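You operate a simulated robot arm through the tools that you are given. There is no shell and no other tool.

Carry out the task below with a simulated two-armed robot. There is one attempt and no reset: what you move stays moved.

JOB
Swap orange bar No. 26 on its blocks for orange bar No. 57.
Fine: turn both knobs tight to their green marks; lay the old bar on the table.

It is judged by the outcome, as a careful person would: the job done as asked, and still so three seconds after it is handed in. It fails if anything else is knocked over, pushed out of place, dropped, spilled or broken.

ROBOT AND FRAMES
Two 7-joint arms with two-finger grippers on one trunk that stands fixed in place. Base frame: the origin is at the foot of the trunk, x ahead of it, y to its left, z up; the work surface is at about z = 0.806. Units: m, degrees, N and s.
The left shoulder is at [0.06, 0.179, 1.147], the right one opposite. With the tool pointing down near the work surface each hand reaches from about 0.1 to 0.64 m from the base axis, measured 20 degrees to its own side. Payload 1.96 kg a hand.
The tool frame of a hand sits at the grasp point between the pads (the TCP): z along the fingers, y along the line on which they close. The tips reach 0.02 m beyond it. The gripper opens to 0.072 m; its body begins 0.038 m behind the TCP.
Orientation is told as [roll, pitch, yaw] about the base's x, y, z axes, in that order, counted from this pose: with the fingers straight down and closing along the base's y, the tool's x points along the base's -x, its y along +y and its z along -z.

CONTROLS
- The arms move only by the tool apply_moves. It takes "left_series", "right_series" or both (then of equal length, played together; a hand with none holds still); each is a list of rows, each a list of 3 entries, a list of its own where there are three numbers: the gripper command, from -1 (fully open) to 1 (shut), values between in proportion, then the shift along the base's x, y, z in units of 400 mm (1.0 is 400 mm), then the turn, a rotation vector about the base's x, y, z in units of 120 degrees (1.0 is 120 degrees). In form: [[hand, [tx, ty, tz], [ax, ay, az]], ...]. A call has 1 to 20 rows; each row is the pose to reach, as a shift and turn from the pose commanded when the call began. A call with a number of a shift or a turn outside -1 to 1 is refused whole. Each row takes 0.2 s and may step no farther than 0.05 m and 8.6 degrees from the row before; otherwise, or with a gripper value out of range, the whole call is refused. Where a pose cannot be reached the arm comes as near as it can. A force on the tool above 60 N (or 10 N above the force at the start of the call, whichever is more), or a blocked arm, ends the call early, and 0.2 s more pass. Each finger travels about 0.153 m/s and halts on what it meets, pressing with about 31 N; the grip force reading is that of the motor and also rises with nothing between the fingers. The clock runs only during rows and for 0.2 s after the last one: add rows that repeat a pose to give the fingers time. The reply holds the time, the measured pose of the TCP, the force on the tool along the base axes, the opening and the grip force, in the units named above and with some noise, with the torque about the TCP (base axes, N m) and any sound that the robot's microphone picked up, and new pictures: "show" is both (left out), scene, wrist or none (wrist: the cameras of the hands that moved).
- Cameras (640 x 400 px; columns grow to the right, rows downward): "scene" is now at [0.0043, -0.0029, 1.6795]; the picture's right is [-0.04, -1.00, 0.00], its down [-0.89, 0.04, -0.45] and it looks along [0.45, -0.02, -0.89] (base axes); focal length 348 px, centre (320, 200). "left" rides on the left gripper at [0.071, -0.019, -0.082] in its tool frame; the picture's right is [0.26, 0.96, 0.00], its down [-0.67, 0.18, -0.72] and it looks along [-0.69, 0.19, 0.70] (tool axes); focal length 280 px, centre (320, 200). "right" rides on the right gripper at [0.071, 0.019, -0.082] in its tool frame; the picture's right is [-0.26, 0.97, 0.00], its down [-0.67, -0.18, -0.72] and it looks along [-0.69, -0.19, 0.70] (tool axes); focal length 280 px, centre (320, 200). There is no depth. A picture from a camera that has moved, and an enlarged one, comes with that camera's place and axes in the base frame and with its lens.
- move_column(by): slides the trunk up (or, below 0, down) by that many m; the arms and the scene camera ride with it, the base frame stays. It gives what a move gives, with no picture.
- head_to(pan, tilt): turns the head with the scene camera to pan (to the left, within 86 degrees either way) and tilt (down, from -29 to 69), counted from straight ahead of the robot. It gives what a move gives, and a new picture of the scene camera.
- close_up(camera, box): a new picture of the part [left, top, right, bottom] of that camera's present view, enlarged. The clock stands still meanwhile.
- finish_job(): hands the job in; it is judged then, once.

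Nothing tells you positions but the pictures and the camera data. Unless the task says otherwise, let go and move clear before handing in.

The tools are called as a command line: name --argument value ..., lists and objects as JSON in quotes. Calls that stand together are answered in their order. apply_moves: Moves the arms, as the interface text tells. Its arguments: {"type":"object","properties":{"left_series":{"type":"array"},"right_series":{"type":"array"},"show":{"type":"string","enum":["both","scene","wrist","none"]}},"required":[]} The other tools are called the same way: move_column (by) moves the trunk up or down; head_to (pan, tilt) turns the head that bears the scene camera; close_up (camera, box) takes an enlarged picture of a part of a camera's view; finish_job () hands the job in.

At the start:

```text
time_s: 0.0
left_eef_pos: [0.3945, 0.0735, 1.1464]
left_orientation: [0.0, -0.1, 0.0]
left_contact_force: [1.1, -0.6, 0.4]
left_ft_torque: [-0.02, 0.02, 0.0]
left_finger_gap: 0.0718
left_gripper_force: 0.0
right_eef_pos: [0.4677, -0.3042, 1.1276]
right_orientation: [-0.1, 0.0, 0.1]
right_contact_force: [-0.8, 0.0, -0.3]
right_ft_torque: [-0.01, 0.02, 0.0]
right_finger_gap: 0.0721
right_gripper_force: 0.0
trunk travel left (down, up): [-0.793, 0.197]
head pan, tilt (commanded): [-2.3, 63.5]
```

scene: 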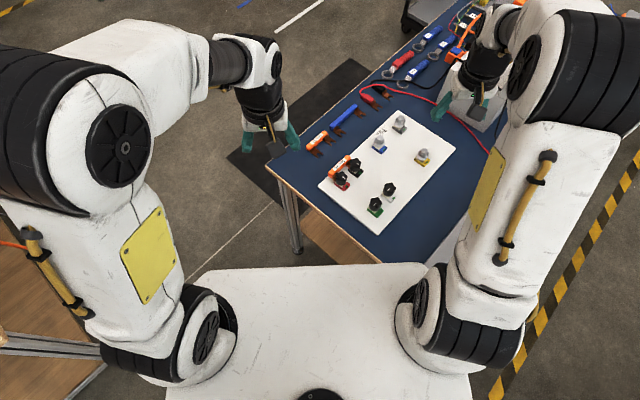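
right: 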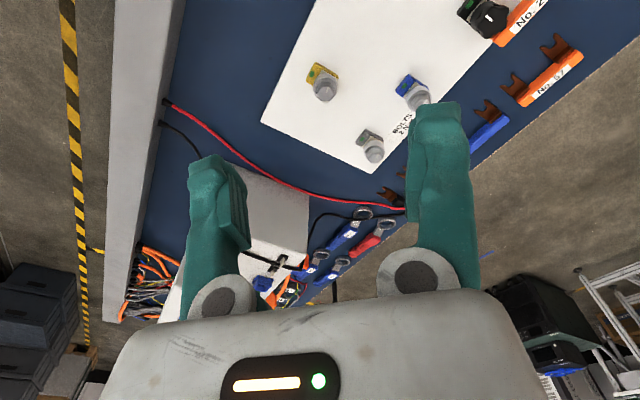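
left: 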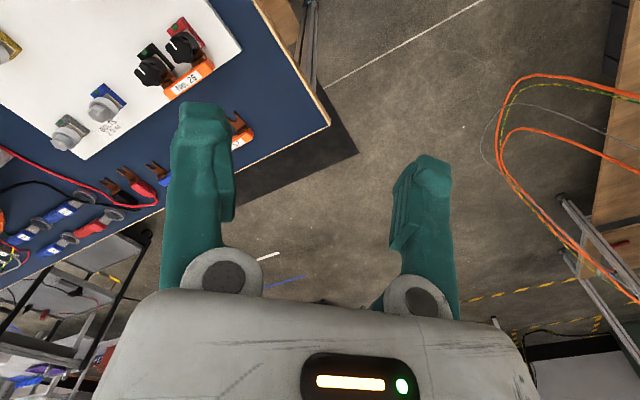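

I see a blue table with a white board carrying coloured terminal blocks with knobs, and an orange bar across two of them. Other bars (orange, blue, red) lie on the table beyond it. I'll enlarge the views first to read the details.

close_up --camera "scene" --box '[300, 90, 480, 240]'

close_up --camera "left" --box '[0, 0, 340, 220]'

close_up --camera "right" --box '[300, 0, 640, 220]'

```text
2.67 times, centred on (390, 165) of scene
camera zoom: at [0.0043, -0.0029, 1.6795], right [-0.04, -1.0, 0.0], down [-0.89, 0.04, -0.45], along [0.45, -0.02, -0.89], focal length 927 px, centre (133, 293)
```

zoom: 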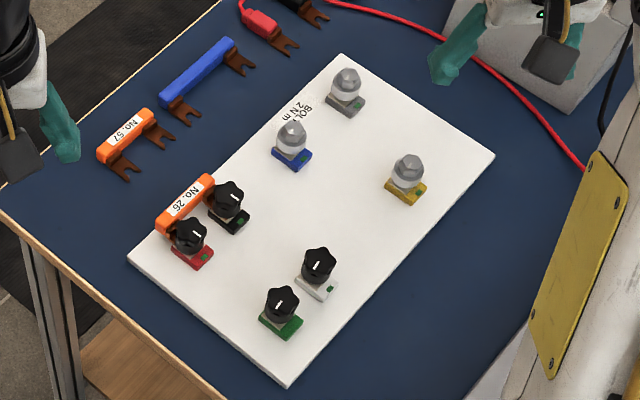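

```text
1.82 times, centred on (170, 110) of left
camera zoom: at [0.3241, 0.056, 1.2268], right [-0.26, 0.96, 0.0], down [0.67, 0.18, 0.72], along [0.69, 0.19, -0.7], focal length 510 px, centre (593, 364)
```

zoom: 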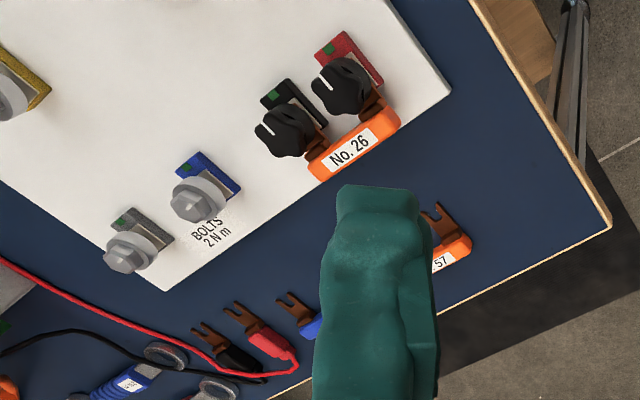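

```text
1.82 times, centred on (470, 110) of right
camera zoom: at [0.3956, -0.2858, 1.2105], right [0.26, 0.97, 0.0], down [0.67, -0.18, 0.72], along [0.69, -0.19, -0.7], focal length 510 px, centre (47, 364)
```

zoom: 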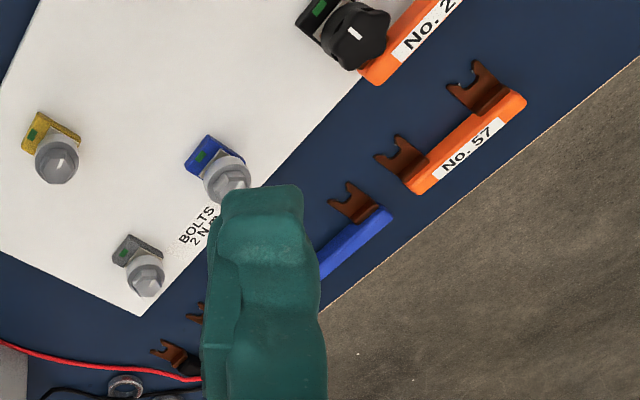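

The bar No. 26 sits on the red and black blocks, and No. 57 lies on the table behind the board. I'll zoom in more to measure the knobs, their pointers and the green marks.

close_up --camera "scene" --box '[325, 145, 405, 195]'

close_up --camera "scene" --box '[315, 115, 365, 146]'

close_up --camera "left" --box '[120, 5, 240, 105]'

close_up --camera "scene" --box '[355, 170, 405, 225]'

```text
8.00 times, centred on (365, 170) of scene
camera zoom: at [0.0043, -0.0029, 1.6795], right [-0.04, -1.0, 0.0], down [-0.89, 0.04, -0.45], along [0.45, -0.02, -0.89], focal length 2780 px, centre (-40, 440)
```

zoom: 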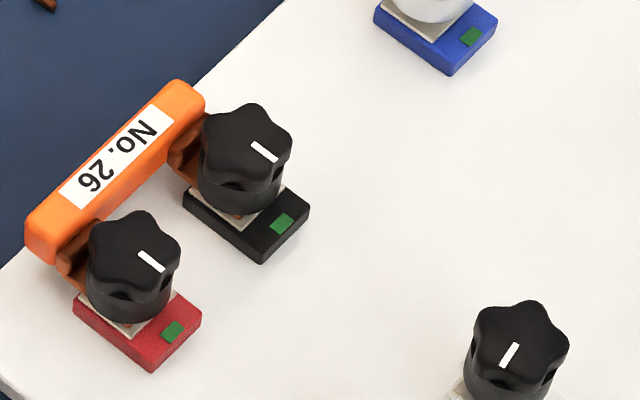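

```text
12.80 times, centred on (340, 130) of scene
camera zoom: at [0.0043, -0.0029, 1.6795], right [-0.04, -1.0, 0.0], down [-0.89, 0.04, -0.45], along [0.45, -0.02, -0.89], focal length 4449 px, centre (64, 1090)
```

zoom: 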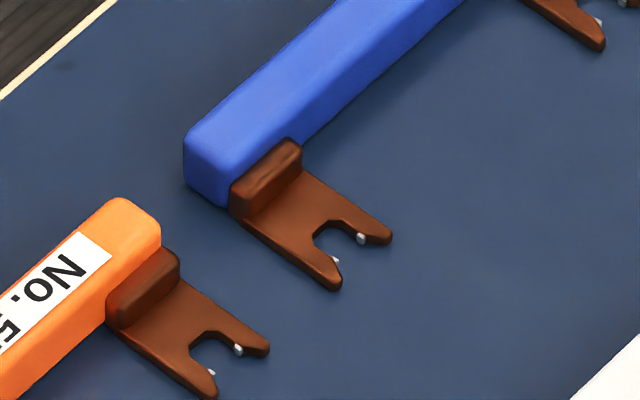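

```text
4.00 times, centred on (180, 55) of left
camera zoom: at [0.3241, 0.056, 1.2268], right [-0.26, 0.96, 0.0], down [0.67, 0.18, 0.72], along [0.69, 0.19, -0.7], focal length 1122 px, centre (880, 780)
```

zoom: 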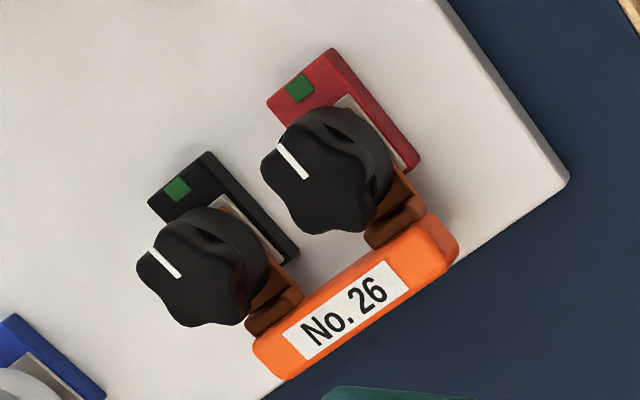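

```text
7.27 times, centred on (380, 198) of scene
camera zoom: at [0.0043, -0.0029, 1.6795], right [-0.04, -1.0, 0.0], down [-0.89, 0.04, -0.45], along [0.45, -0.02, -0.89], focal length 2528 px, centre (-116, 218)
```

zoom: 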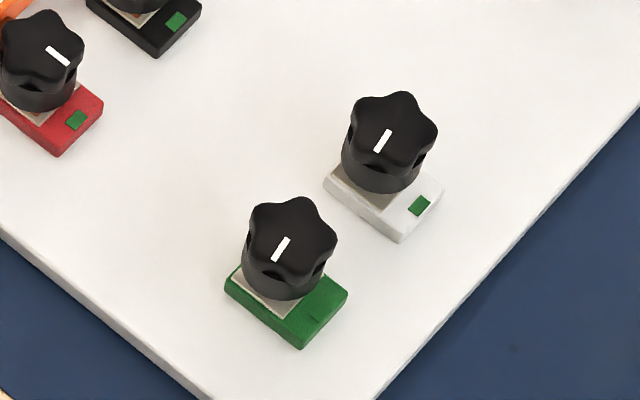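

I've estimated the red knob at about (0.483, -0.082) and the black one at about (0.528, -0.124), with tops near z 0.854. The bar lies behind them with its top near 0.843. Next I'll check the gripper fingers' shape and the No. 57 bar.

close_up --camera "scene" --box '[220, 60, 320, 160]'

close_up --camera "scene" --box '[300, 125, 350, 160]'

close_up --camera "right" --box '[490, 20, 600, 120]'

close_up --camera "scene" --box '[400, 0, 560, 120]'

```text
4.00 times, centred on (270, 110) of scene
camera zoom: at [0.0043, -0.0029, 1.6795], right [-0.04, -1.0, 0.0], down [-0.89, 0.04, -0.45], along [0.45, -0.02, -0.89], focal length 1390 px, centre (520, 560)
```

zoom: 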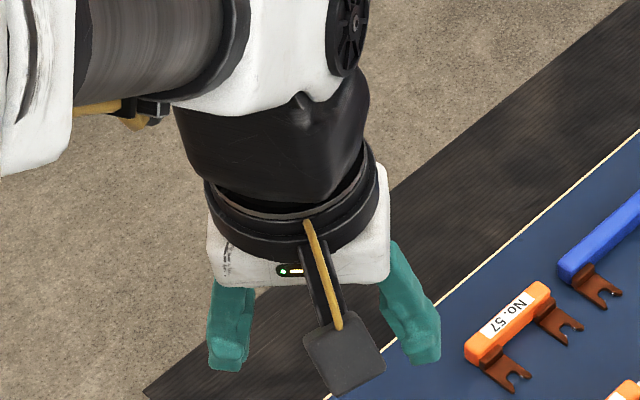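

```text
11.43 times, centred on (325, 142) of scene
camera zoom: at [0.0043, -0.0029, 1.6795], right [-0.04, -1.0, 0.0], down [-0.89, 0.04, -0.45], along [0.45, -0.02, -0.89], focal length 3972 px, centre (263, 857)
```

zoom: 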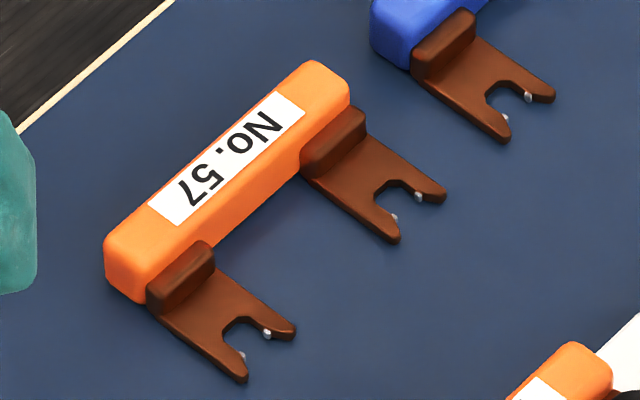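

```text
4.00 times, centred on (545, 70) of right
camera zoom: at [0.3956, -0.2858, 1.2105], right [0.26, 0.97, 0.0], down [0.67, -0.18, 0.72], along [0.69, -0.19, -0.7], focal length 1122 px, centre (-580, 720)
```

zoom: 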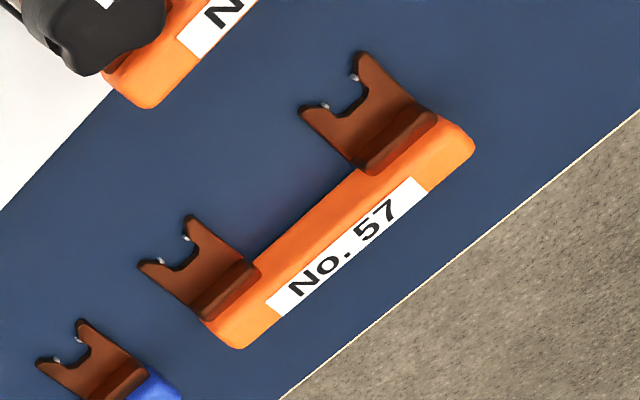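

```text
3.33 times, centred on (480, 60) of scene
camera zoom: at [0.0043, -0.0029, 1.6795], right [-0.04, -1.0, 0.0], down [-0.89, 0.04, -0.45], along [0.45, -0.02, -0.89], focal length 1158 px, centre (-213, 667)
```

zoom: 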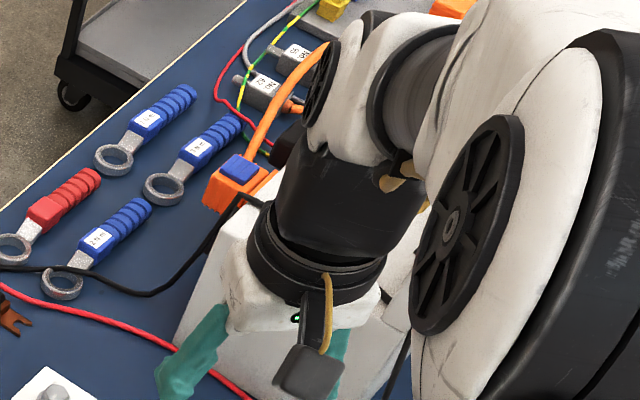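

Both bars lie the same way, with their forks pointing back towards the robot, and the blue table has free space left of the board. I'll look very closely at both clamped knobs to get their lobe and pointer angles.

close_up --camera "scene" --box '[330, 165, 354, 192]'

close_up --camera "scene" --box '[344, 154, 368, 181]'

```text
14.81 times, centred on (342, 178) of scene
camera zoom: at [0.0043, -0.0029, 1.6795], right [-0.04, -1.0, 0.0], down [-0.89, 0.04, -0.45], along [0.45, -0.02, -0.89], focal length 5149 px, centre (-6, 518)
```

zoom: 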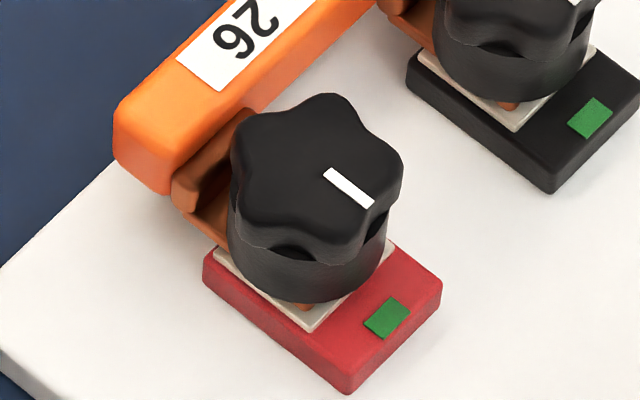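

```text
14.81 times, centred on (356, 168) of scene
camera zoom: at [0.0043, -0.0029, 1.6795], right [-0.04, -1.0, 0.0], down [-0.89, 0.04, -0.45], along [0.45, -0.02, -0.89], focal length 5149 px, centre (-213, 682)
```

zoom: 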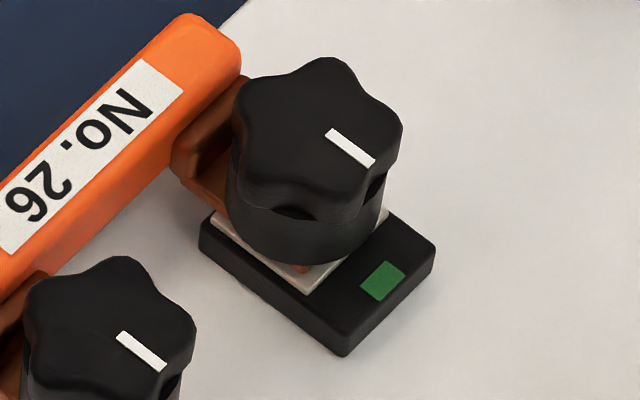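

The close-ups show five-lobed knobs with white pointers on the green marks. I'll move the left hand to a lower side viewpoint to measure heights, keeping it clear of the work area.

apply_moves --left_series '[[-1, [-0.015, 0.022, -0.056], [0, 0, -0.068]], [-1, [-0.03, 0.044, -0.112], [0, 0, -0.135]], [-1, [-0.045, 0.066, -0.167], [0, 0, -0.203]], [-1, [-0.06, 0.088, -0.223], [0, 0, -0.271]], [-1, [-0.075, 0.11, -0.279], [0, 0, -0.339]], [-1, [-0.09, 0.132, -0.335], [0, 0, -0.406]], [-1, [-0.105, 0.154, -0.39], [0, 0, -0.474]], [-1, [-0.119, 0.176, -0.446], [0, 0, -0.542]]]' --show "both"

```text
time_s: 1.8
left_eef_pos: [0.347, 0.1455, 0.9672]
left_orientation: [0.0, 0.0, -65.2]
left_contact_force: [0.0, -0.5, 0.5]
left_ft_torque: [-0.06, 0.03, 0.05]
left_finger_gap: 0.0719
left_gripper_force: 0.0
right_eef_pos: [0.4677, -0.3032, 1.1282]
right_orientation: [0.0, 0.0, 0.2]
right_contact_force: [0.5, 0.2, -0.5]
right_ft_torque: [0.01, 0.0, -0.02]
right_finger_gap: 0.0721
right_gripper_force: 0.1
trunk travel left (down, up): [-0.793, 0.197]
head pan, tilt (commanded): [-2.3, 63.5]
camera scene: at [0.005, -0.0024, 1.6795], right [-0.04, -1.0, 0.0], down [-0.89, 0.04, -0.45], along [0.45, -0.02, -0.89], focal length 348 px, centre (320, 200)
camera left: at [0.3002, 0.203, 1.0478], right [0.77, 0.64, 0.0], down [0.45, -0.53, 0.72], along [0.46, -0.55, -0.7], focal length 280 px, centre (320, 200)
```

scene: 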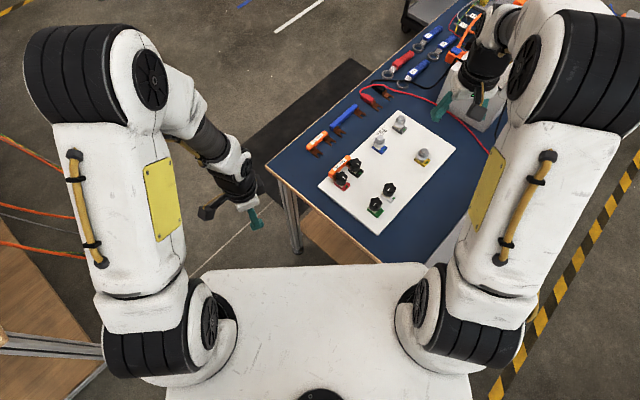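
left: 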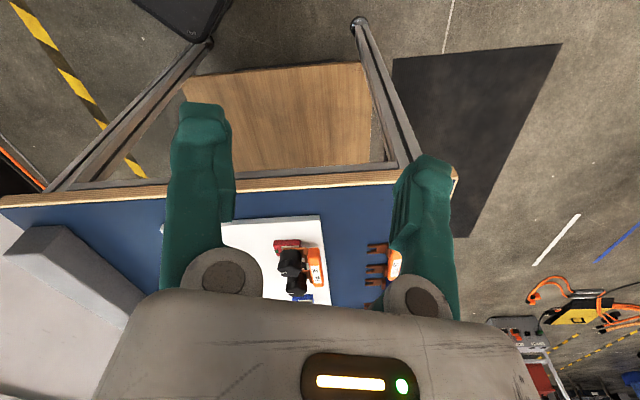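

The side view now sees the blocks just above the hand's body. I'll enlarge that part.

close_up --camera "left" --box '[255, 220, 345, 305]'

close_up --camera "left" --box '[340, 220, 430, 305]'

```text
4.71 times, centred on (300, 262) of left
camera zoom: at [0.3002, 0.203, 1.0478], right [0.77, 0.64, 0.0], down [0.45, -0.53, 0.72], along [0.46, -0.55, -0.7], focal length 1320 px, centre (414, -94)
```

zoom: 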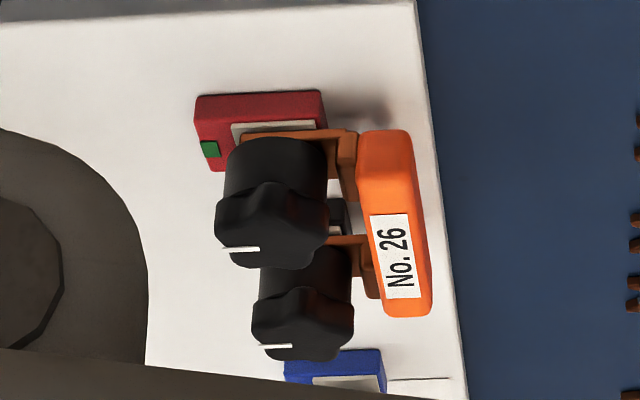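

```text
4.71 times, centred on (385, 262) of left
camera zoom: at [0.3002, 0.203, 1.0478], right [0.77, 0.64, 0.0], down [0.45, -0.53, 0.72], along [0.46, -0.55, -0.7], focal length 1320 px, centre (14, -94)
```

zoom: 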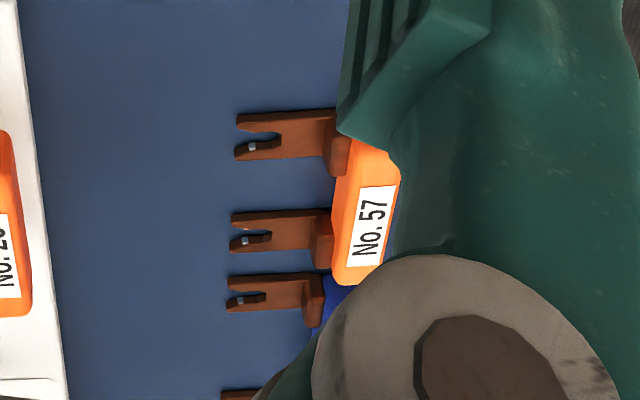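

The knob tops come out near z 0.856 and the bar top near 0.845. The lobed part of a knob is about 15 mm tall and 32 mm across. I'll bring the right hand above the red knob with the fingers partly closed.

apply_moves --right_series '[[-0.6, [0.007, 0.093, 0], [0, 0, 0.01]], [-0.22, [0.014, 0.186, 0], [0, 0, 0.02]], [-0.22, [0.021, 0.279, 0], [0, 0, 0.03]], [-0.22, [0.028, 0.372, 0], [0, 0, 0.04]], [-0.22, [0.035, 0.465, 0], [0, 0, 0.05]], [-0.22, [0.041, 0.558, 0], [0, 0, 0.058]], [-0.22, [0.041, 0.558, -0.1], [0, 0, 0.058]], [-0.22, [0.041, 0.558, -0.2], [0, 0, 0.058]], [-0.22, [0.041, 0.558, -0.3], [0, 0, 0.058]], [-0.22, [0.041, 0.558, -0.4], [0, 0, 0.058]], [-0.22, [0.041, 0.558, -0.494], [0, 0, 0.058]], [-0.22, [0.041, 0.558, -0.494], [0, 0, 0.058]]]' --show "both"

```text
time_s: 4.4
left_eef_pos: [0.3474, 0.1452, 0.9675]
left_orientation: [0.0, -0.1, -65.1]
left_contact_force: [0.2, 0.2, 0.4]
left_ft_torque: [-0.01, 0.01, 0.01]
left_finger_gap: 0.0722
left_gripper_force: 0.0
right_eef_pos: [0.4833, -0.0815, 0.9295]
right_orientation: [0.0, 0.1, 6.9]
right_contact_force: [-0.6, 1.2, 1.2]
right_ft_torque: [0.02, -0.01, 0.01]
right_finger_gap: 0.0439
right_gripper_force: 0.2
trunk travel left (down, up): [-0.793, 0.197]
head pan, tilt (commanded): [-2.3, 63.5]
camera scene: at [0.0037, -0.0028, 1.6795], right [-0.04, -1.0, 0.0], down [-0.89, 0.04, -0.45], along [0.45, -0.02, -0.89], focal length 348 px, centre (320, 200)
camera right: at [0.4105, -0.0711, 1.0112], right [0.14, 0.99, 0.0], down [0.69, -0.1, 0.72], along [0.71, -0.1, -0.7], focal length 280 px, centre (320, 200)
```

scene: 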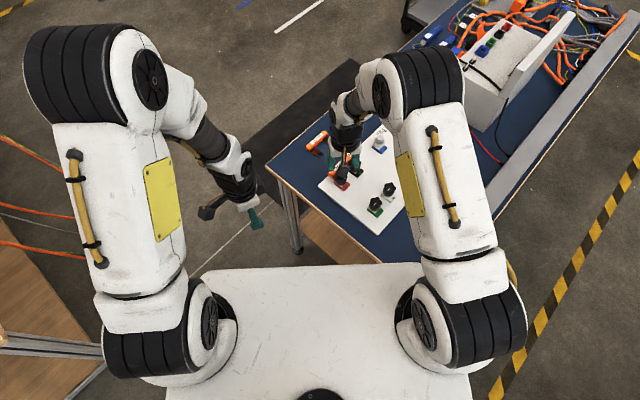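
right: 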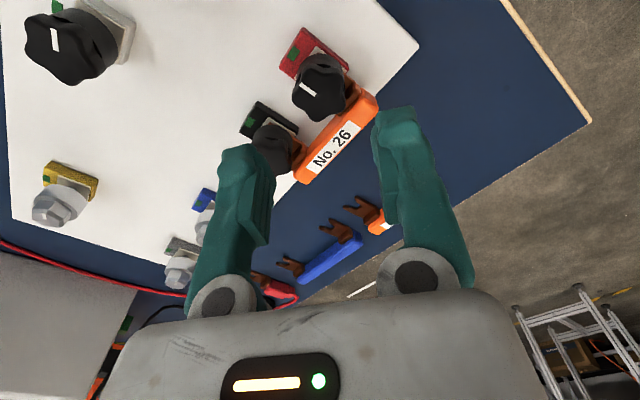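

The right hand is about 7 cm above the red knob. By projection the tool axis should meet the knob top at pixel (320, 95), so I'll zoom there to check.

close_up --camera "right" --box '[270, 20, 400, 120]'

close_up --camera "left" --box '[240, 210, 360, 305]'

close_up --camera "scene" --box '[300, 110, 420, 230]'

```text
4.00 times, centred on (335, 70) of right
camera zoom: at [0.4105, -0.0711, 1.0112], right [0.14, 0.99, 0.0], down [0.69, -0.1, 0.72], along [0.71, -0.1, -0.7], focal length 1122 px, centre (260, 720)
```

zoom: 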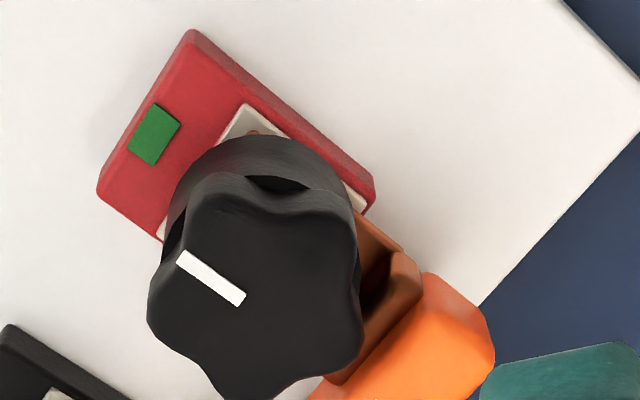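

```text
4.21 times, centred on (300, 258) of left
camera zoom: at [0.2994, 0.2025, 1.0484], right [0.76, 0.65, 0.0], down [0.45, -0.53, 0.72], along [0.46, -0.55, -0.7], focal length 1181 px, centre (404, -42)
```

zoom: 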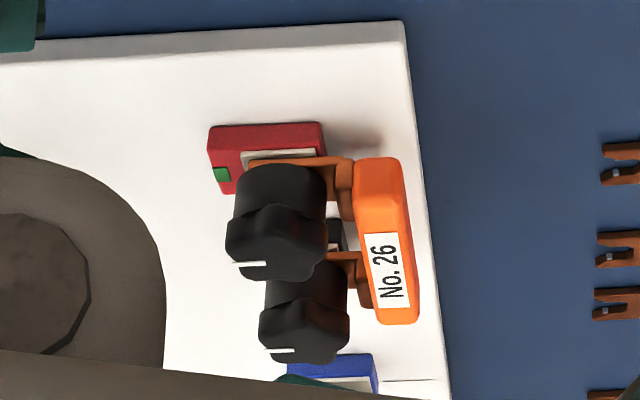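

```text
3.33 times, centred on (360, 170) of scene
camera zoom: at [0.0037, -0.0028, 1.6795], right [-0.04, -1.0, 0.0], down [-0.89, 0.04, -0.45], along [0.45, -0.02, -0.89], focal length 1158 px, centre (187, 300)
```

zoom: 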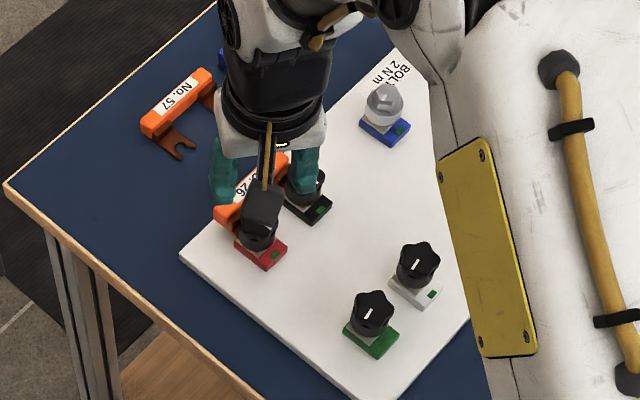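

The aim is good: the knob centre is within about 0.5 mm of the tool axis. Its pointer sits in a valley between lobes, so a lobe-aligned grip is at yaw -8, 28, -44 and so on. I'll look at the fingertip thickness to judge clearances.

close_up --camera "right" --box '[190, 90, 450, 270]'

close_up --camera "scene" --box '[340, 140, 410, 190]'

close_up --camera "left" --box '[0, 180, 260, 300]'

```text
2.22 times, centred on (320, 180) of right
camera zoom: at [0.4105, -0.0711, 1.0112], right [0.14, 0.99, 0.0], down [0.69, -0.1, 0.72], along [0.71, -0.1, -0.7], focal length 623 px, centre (320, 244)
```

zoom: 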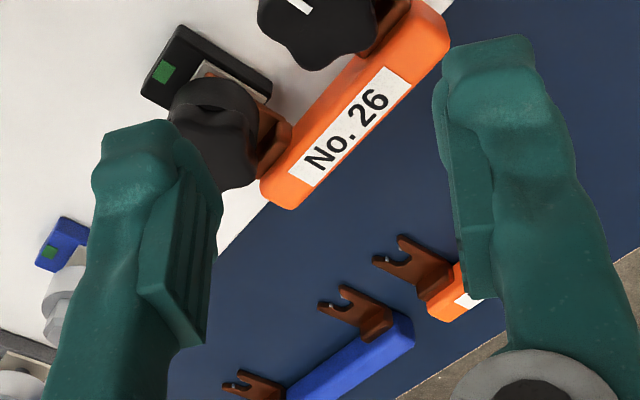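

```text
8.00 times, centred on (375, 165) of scene
camera zoom: at [0.0037, -0.0028, 1.6795], right [-0.04, -1.0, 0.0], down [-0.89, 0.04, -0.45], along [0.45, -0.02, -0.89], focal length 2780 px, centre (-120, 480)
```

zoom: 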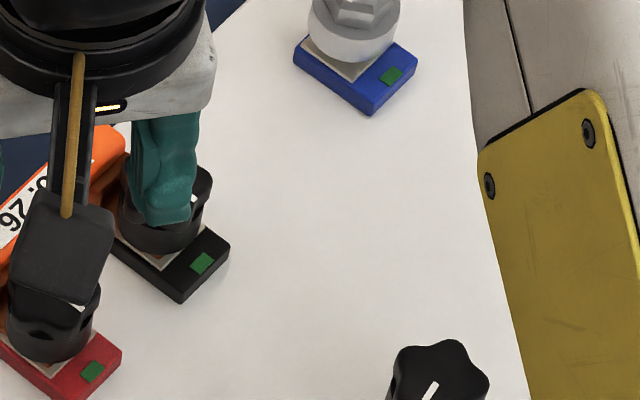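

```text
2.46 times, centred on (130, 240) of left
camera zoom: at [0.2994, 0.2025, 1.0484], right [0.76, 0.65, 0.0], down [0.45, -0.53, 0.72], along [0.46, -0.55, -0.7], focal length 690 px, centre (788, 102)
```

zoom: 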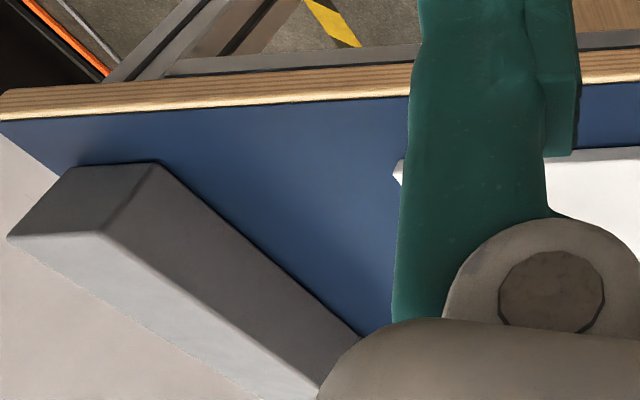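

The fingertips are about 18 mm thick, so I'll use a shallow grip with the tips just above the bar's top, which lets the fingers sweep freely. I'll rotate to yaw -44 and come down over the red knob.

apply_moves --right_series '[[-0.22, [0, 0, 0], [0, 0, -0.07]], [-0.22, [0, 0, 0], [0, 0, -0.14]], [-0.22, [0, 0, 0], [0, 0, -0.21]], [-0.22, [0, 0, 0], [0, 0, -0.28]], [-0.22, [0, 0, 0], [0, 0, -0.35]], [-0.22, [0, 0, 0], [0, 0, -0.425]], [-0.22, [0, 0, -0.05], [0, 0, -0.425]], [-0.22, [0, 0, -0.1], [0, 0, -0.425]], [-0.22, [0, 0, -0.13], [0, 0, -0.425]], [-0.22, [0, 0, -0.145], [0, 0, -0.425]], [-0.22, [0, 0, -0.145], [0, 0, -0.425]]]' --show "both"

close_up --camera "left" --box '[240, 210, 360, 305]'

close_up --camera "right" --box '[220, 50, 420, 190]'

```text
refused: row 6 steps farther than a row can; nothing moved
```

```text
4.21 times, centred on (300, 258) of left
camera zoom: at [0.2994, 0.2025, 1.0484], right [0.76, 0.65, 0.0], down [0.45, -0.53, 0.72], along [0.46, -0.55, -0.7], focal length 1181 px, centre (404, -42)
```

zoom: 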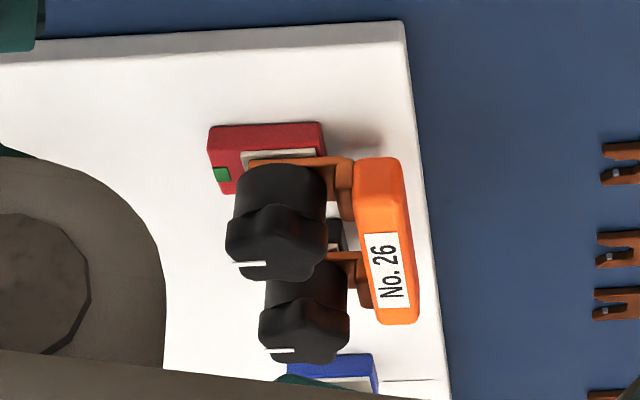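

```text
2.86 times, centred on (320, 120) of right
camera zoom: at [0.4105, -0.0711, 1.0112], right [0.14, 0.99, 0.0], down [0.69, -0.1, 0.72], along [0.71, -0.1, -0.7], focal length 801 px, centre (320, 429)
```

zoom: 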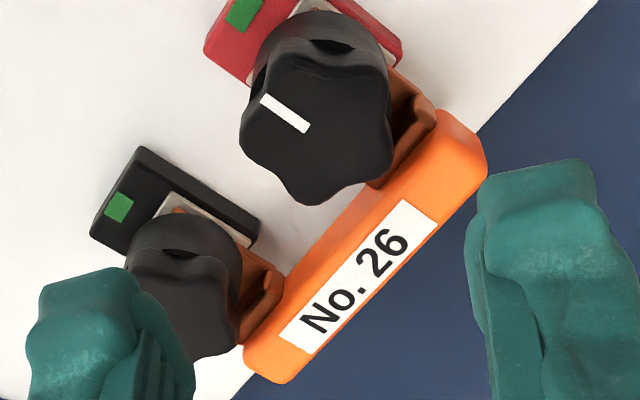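

One row stepped a little too far and the whole call was refused, so nothing moved. I'll repeat it with smaller turns (8.5 degrees is about 0.0708) and an extra row.

apply_moves --right_series '[[-0.22, [0, 0, 0], [0, 0, -0.061]], [-0.22, [0, 0, 0], [0, 0, -0.122]], [-0.22, [0, 0, 0], [0, 0, -0.183]], [-0.22, [0, 0, 0], [0, 0, -0.244]], [-0.22, [0, 0, 0], [0, 0, -0.305]], [-0.22, [0, 0, 0], [0, 0, -0.366]], [-0.22, [0, 0, 0], [0, 0, -0.425]], [-0.22, [0, 0, -0.05], [0, 0, -0.425]], [-0.22, [0, 0, -0.1], [0, 0, -0.425]], [-0.22, [0, 0, -0.13], [0, 0, -0.425]], [-0.22, [0, 0, -0.15], [0, 0, -0.425]], [-0.22, [0, 0, -0.15], [0, 0, -0.425]]]' --show "both"

```text
time_s: 7.0
left_eef_pos: [0.3469, 0.1455, 0.9676]
left_orientation: [0.0, 0.0, -65.1]
left_contact_force: [-0.1, 0.3, 0.6]
left_ft_torque: [0.01, -0.02, 0.01]
left_finger_gap: 0.072
left_gripper_force: 0.0
right_eef_pos: [0.4834, -0.081, 0.8712]
right_orientation: [-0.1, -0.1, -44.0]
right_contact_force: [-0.3, 0.1, -0.3]
right_ft_torque: [0.02, -0.03, 0.0]
right_finger_gap: 0.0437
right_gripper_force: 0.0
trunk travel left (down, up): [-0.793, 0.197]
head pan, tilt (commanded): [-2.3, 63.5]
camera scene: at [0.0042, -0.0028, 1.6795], right [-0.04, -1.0, 0.0], down [-0.89, 0.04, -0.45], along [0.45, -0.02, -0.89], focal length 348 px, centre (320, 200)
camera right: at [0.4453, -0.0184, 0.9528], right [0.86, 0.51, 0.0], down [0.36, -0.6, 0.72], along [0.37, -0.61, -0.7], focal length 280 px, centre (320, 200)
```

scene: 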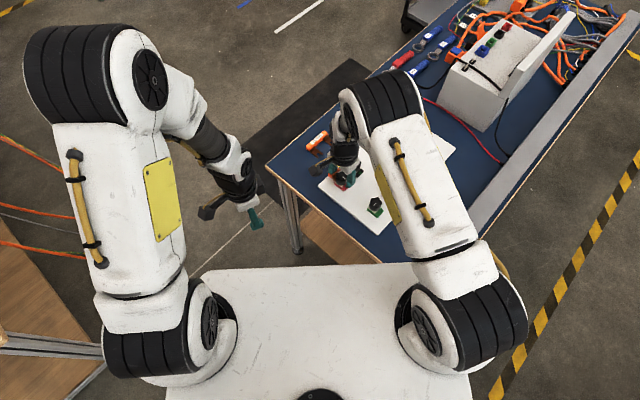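
right: 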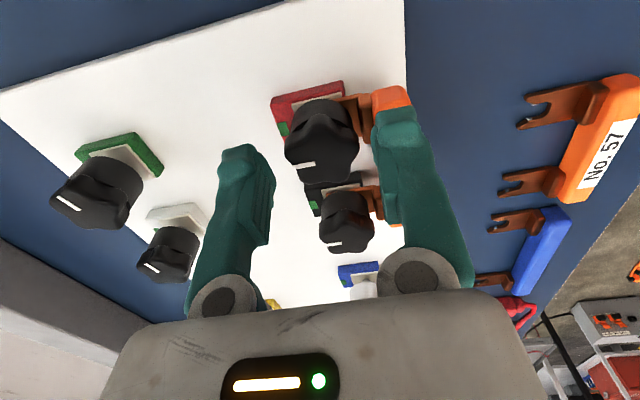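

The hand is at z 0.871 over the red knob with no contact force. I'll check finger clearance against the bar and knob before gripping.

close_up --camera "left" --box '[240, 210, 360, 305]'

close_up --camera "right" --box '[210, 70, 430, 220]'

close_up --camera "scene" --box '[310, 140, 390, 200]'

```text
4.21 times, centred on (300, 258) of left
camera zoom: at [0.2997, 0.2025, 1.0483], right [0.76, 0.65, 0.0], down [0.45, -0.53, 0.72], along [0.46, -0.55, -0.7], focal length 1181 px, centre (404, -42)
```

zoom: 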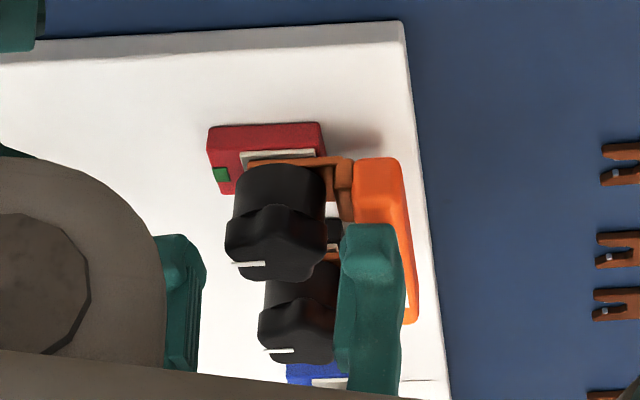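

```text
2.67 times, centred on (320, 145) of right
camera zoom: at [0.4453, -0.0184, 0.9528], right [0.86, 0.51, 0.0], down [0.36, -0.6, 0.72], along [0.37, -0.61, -0.7], focal length 748 px, centre (320, 347)
```

zoom: 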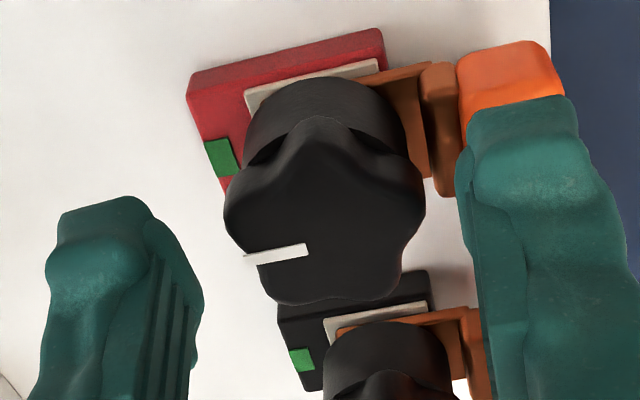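

```text
6.67 times, centred on (350, 170) of scene
camera zoom: at [0.0042, -0.0028, 1.6795], right [-0.04, -1.0, 0.0], down [-0.89, 0.04, -0.45], along [0.45, -0.02, -0.89], focal length 2317 px, centre (120, 400)
```

zoom: 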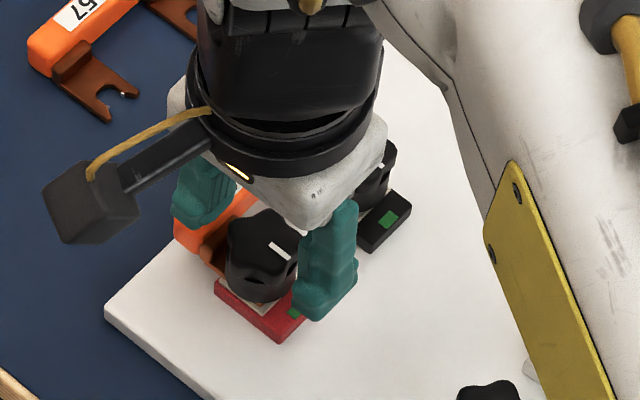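

The knob is centred between the pads. I'll go down another 2.5 mm and close on it.

apply_moves --right_series '[[-0.22, [0, 0, -0.004], [0, 0, 0]], [-0.22, [0, 0, -0.007], [0, 0, 0]], [0.2, [0, 0, -0.007], [0, 0, 0]], [1, [0, 0, -0.007], [0, 0, 0]], [1, [0, 0, -0.007], [0, 0, 0]]]' --show "wrist"

close_up --camera "left" --box '[240, 210, 360, 305]'

close_up --camera "right" --box '[210, 70, 430, 220]'

```text
time_s: 8.2
left_eef_pos: [0.3481, 0.1469, 0.9687]
left_orientation: [0.0, 0.0, -64.9]
left_contact_force: [0.3, 0.2, -0.2]
left_ft_torque: [-0.01, -0.01, 0.0]
left_finger_gap: 0.072
left_gripper_force: 0.1
right_eef_pos: [0.4837, -0.0806, 0.8683]
right_orientation: [0.0, 0.0, -44.0]
right_contact_force: [3.5, 2.9, 1.6]
right_ft_torque: [0.04, -0.07, 0.23]
right_finger_gap: 0.0309
right_gripper_force: 39.9
trunk travel left (down, up): [-0.793, 0.197]
head pan, tilt (commanded): [-2.3, 63.5]
camera right: at [0.4458, -0.018, 0.95], right [0.86, 0.51, 0.0], down [0.36, -0.6, 0.72], along [0.37, -0.61, -0.7], focal length 280 px, centre (320, 200)
```

right: 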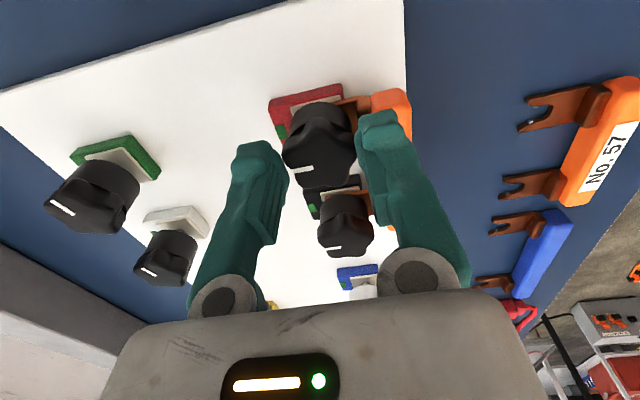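

```text
4.21 times, centred on (300, 258) of left
camera zoom: at [0.3001, 0.203, 1.0481], right [0.76, 0.65, 0.0], down [0.45, -0.53, 0.72], along [0.46, -0.55, -0.7], focal length 1181 px, centre (404, -42)
```

zoom: 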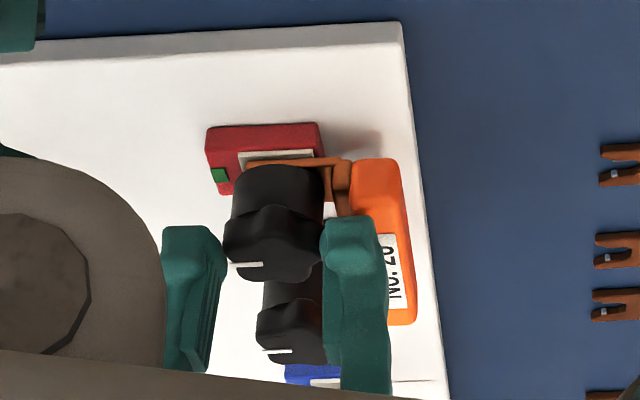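

```text
2.67 times, centred on (320, 145) of right
camera zoom: at [0.4458, -0.018, 0.95], right [0.86, 0.51, 0.0], down [0.36, -0.6, 0.72], along [0.37, -0.61, -0.7], focal length 748 px, centre (320, 347)
```

zoom: 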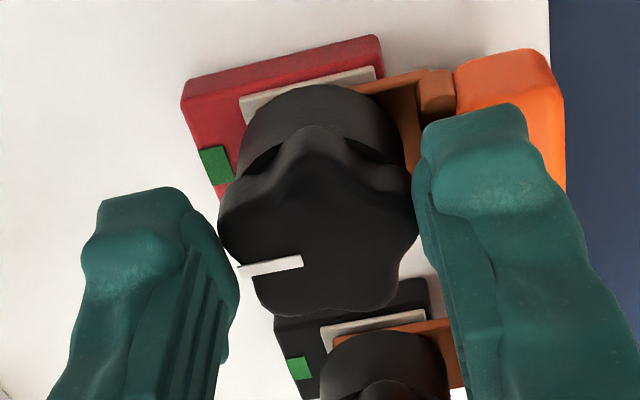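

The fingers have closed on the red knob (gap 31 mm). I'll turn it counter-clockwise a little to test that this loosens it.

apply_moves --right_series '[[1, [0, 0, 0], [0, 0, 0.042]], [1, [0, 0, 0], [0, 0, 0.084]], [1, [0, 0, 0], [0, 0, 0.126]], [1, [0, 0, 0], [0, 0, 0.168]]]' --show "wrist"

close_up --camera "left" --box '[240, 210, 360, 305]'

close_up --camera "right" --box '[210, 70, 430, 220]'

```text
time_s: 9.2
left_eef_pos: [0.3474, 0.1452, 0.9666]
left_orientation: [-0.2, 0.0, -65.0]
left_contact_force: [-0.2, 0.2, 0.9]
left_ft_torque: [-0.02, 0.03, 0.03]
left_finger_gap: 0.0719
left_gripper_force: 0.1
right_eef_pos: [0.4839, -0.0803, 0.8679]
right_orientation: [0.0, 0.0, -23.8]
right_contact_force: [7.1, 1.4, -0.5]
right_ft_torque: [-0.14, -0.49, -0.16]
right_finger_gap: 0.0305
right_gripper_force: 39.5
trunk travel left (down, up): [-0.793, 0.197]
head pan, tilt (commanded): [-2.3, 63.5]
camera right: at [0.4271, -0.0355, 0.9499], right [0.63, 0.78, 0.0], down [0.54, -0.44, 0.72], along [0.56, -0.45, -0.7], focal length 280 px, centre (320, 200)
```

right: 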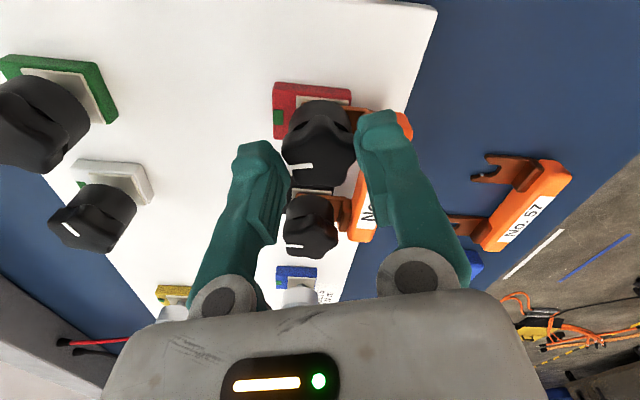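

```text
4.21 times, centred on (300, 258) of left
camera zoom: at [0.3008, 0.2027, 1.0479], right [0.76, 0.65, 0.0], down [0.45, -0.53, 0.71], along [0.46, -0.55, -0.7], focal length 1181 px, centre (404, -42)
```

zoom: 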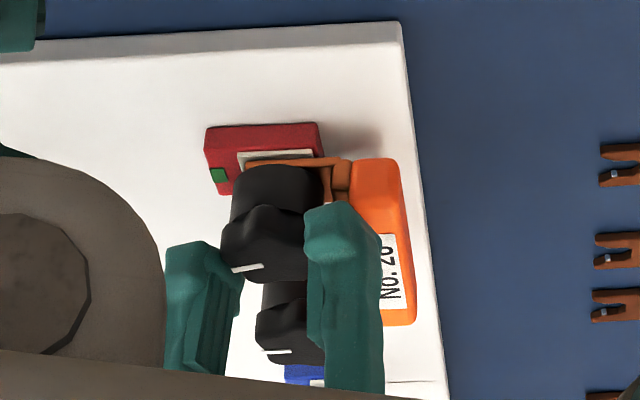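

```text
2.67 times, centred on (320, 145) of right
camera zoom: at [0.4271, -0.0355, 0.9499], right [0.63, 0.78, 0.0], down [0.54, -0.44, 0.72], along [0.56, -0.45, -0.7], focal length 748 px, centre (320, 347)
```

zoom: 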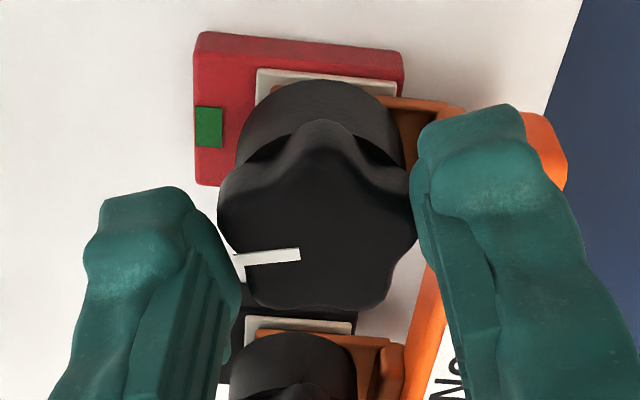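

The knob turns with the hand and resists little, so counter-clockwise loosens it. I'll continue the turn by another 100 degrees.

apply_moves --right_series '[[1, [0, 0, 0], [0, 0, 0.064]], [1, [0, 0, 0], [0, 0, 0.128]], [1, [0, 0, 0], [0, 0, 0.192]], [1, [0, 0, 0], [0, 0, 0.256]], [1, [0, 0, 0], [0, 0, 0.32]], [1, [0, 0, 0], [0, 0, 0.384]], [1, [0, 0, 0], [0, 0, 0.448]], [1, [0, 0, 0], [0, 0, 0.512]], [1, [0, 0, 0], [0, 0, 0.576]], [1, [0, 0, 0], [0, 0, 0.64]], [1, [0, 0, 0], [0, 0, 0.704]], [1, [0, 0, 0], [0, 0, 0.768]], [1, [0, 0, 0], [0, 0, 0.833]]]' --show "both"

close_up --camera "left" --box '[240, 210, 360, 305]'

close_up --camera "right" --box '[210, 70, 430, 220]'

```text
time_s: 12.0
left_eef_pos: [0.3485, 0.145, 0.9678]
left_orientation: [0.0, 0.0, -65.0]
left_contact_force: [-0.2, -0.4, -0.5]
left_ft_torque: [0.01, -0.03, -0.01]
left_finger_gap: 0.0719
left_gripper_force: 0.1
right_eef_pos: [0.4844, -0.0818, 0.8682]
right_orientation: [-0.2, -0.1, 76.3]
right_contact_force: [16.2, -3.2, 20.3]
right_ft_torque: [0.0, -0.23, -0.04]
right_finger_gap: 0.0298
right_gripper_force: 39.8
trunk travel left (down, up): [-0.793, 0.197]
head pan, tilt (commanded): [-2.3, 63.5]
camera scene: at [0.005, -0.0029, 1.6796], right [-0.04, -1.0, 0.0], down [-0.89, 0.04, -0.45], along [0.45, -0.02, -0.89], focal length 348 px, centre (320, 200)
camera right: at [0.4482, -0.1462, 0.9505], right [-0.88, 0.48, 0.0], down [0.34, 0.61, 0.72], along [0.35, 0.63, -0.7], focal length 280 px, centre (320, 200)
```

scene: 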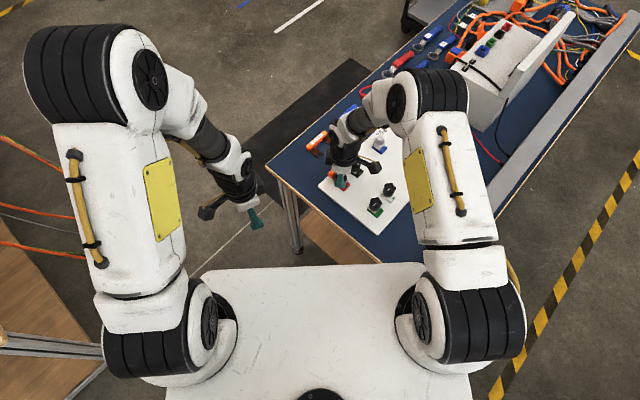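
right: 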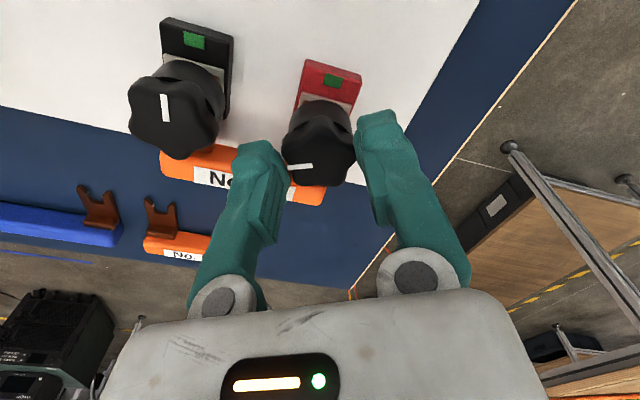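

```text
4.21 times, centred on (300, 258) of left
camera zoom: at [0.3002, 0.2024, 1.0483], right [0.76, 0.65, 0.0], down [0.45, -0.53, 0.72], along [0.46, -0.55, -0.7], focal length 1181 px, centre (404, -42)
```

zoom: 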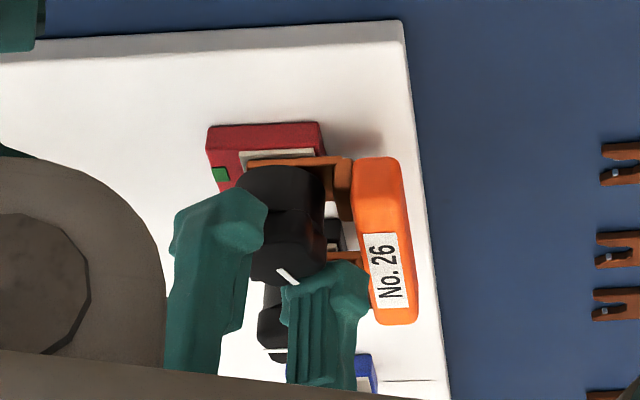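

```text
2.67 times, centred on (320, 145) of right
camera zoom: at [0.4482, -0.1462, 0.9505], right [-0.88, 0.48, 0.0], down [0.34, 0.61, 0.72], along [0.35, 0.63, -0.7], focal length 748 px, centre (320, 347)
```

zoom: 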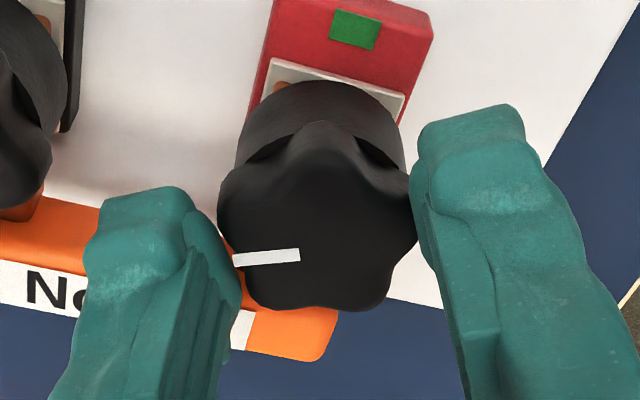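

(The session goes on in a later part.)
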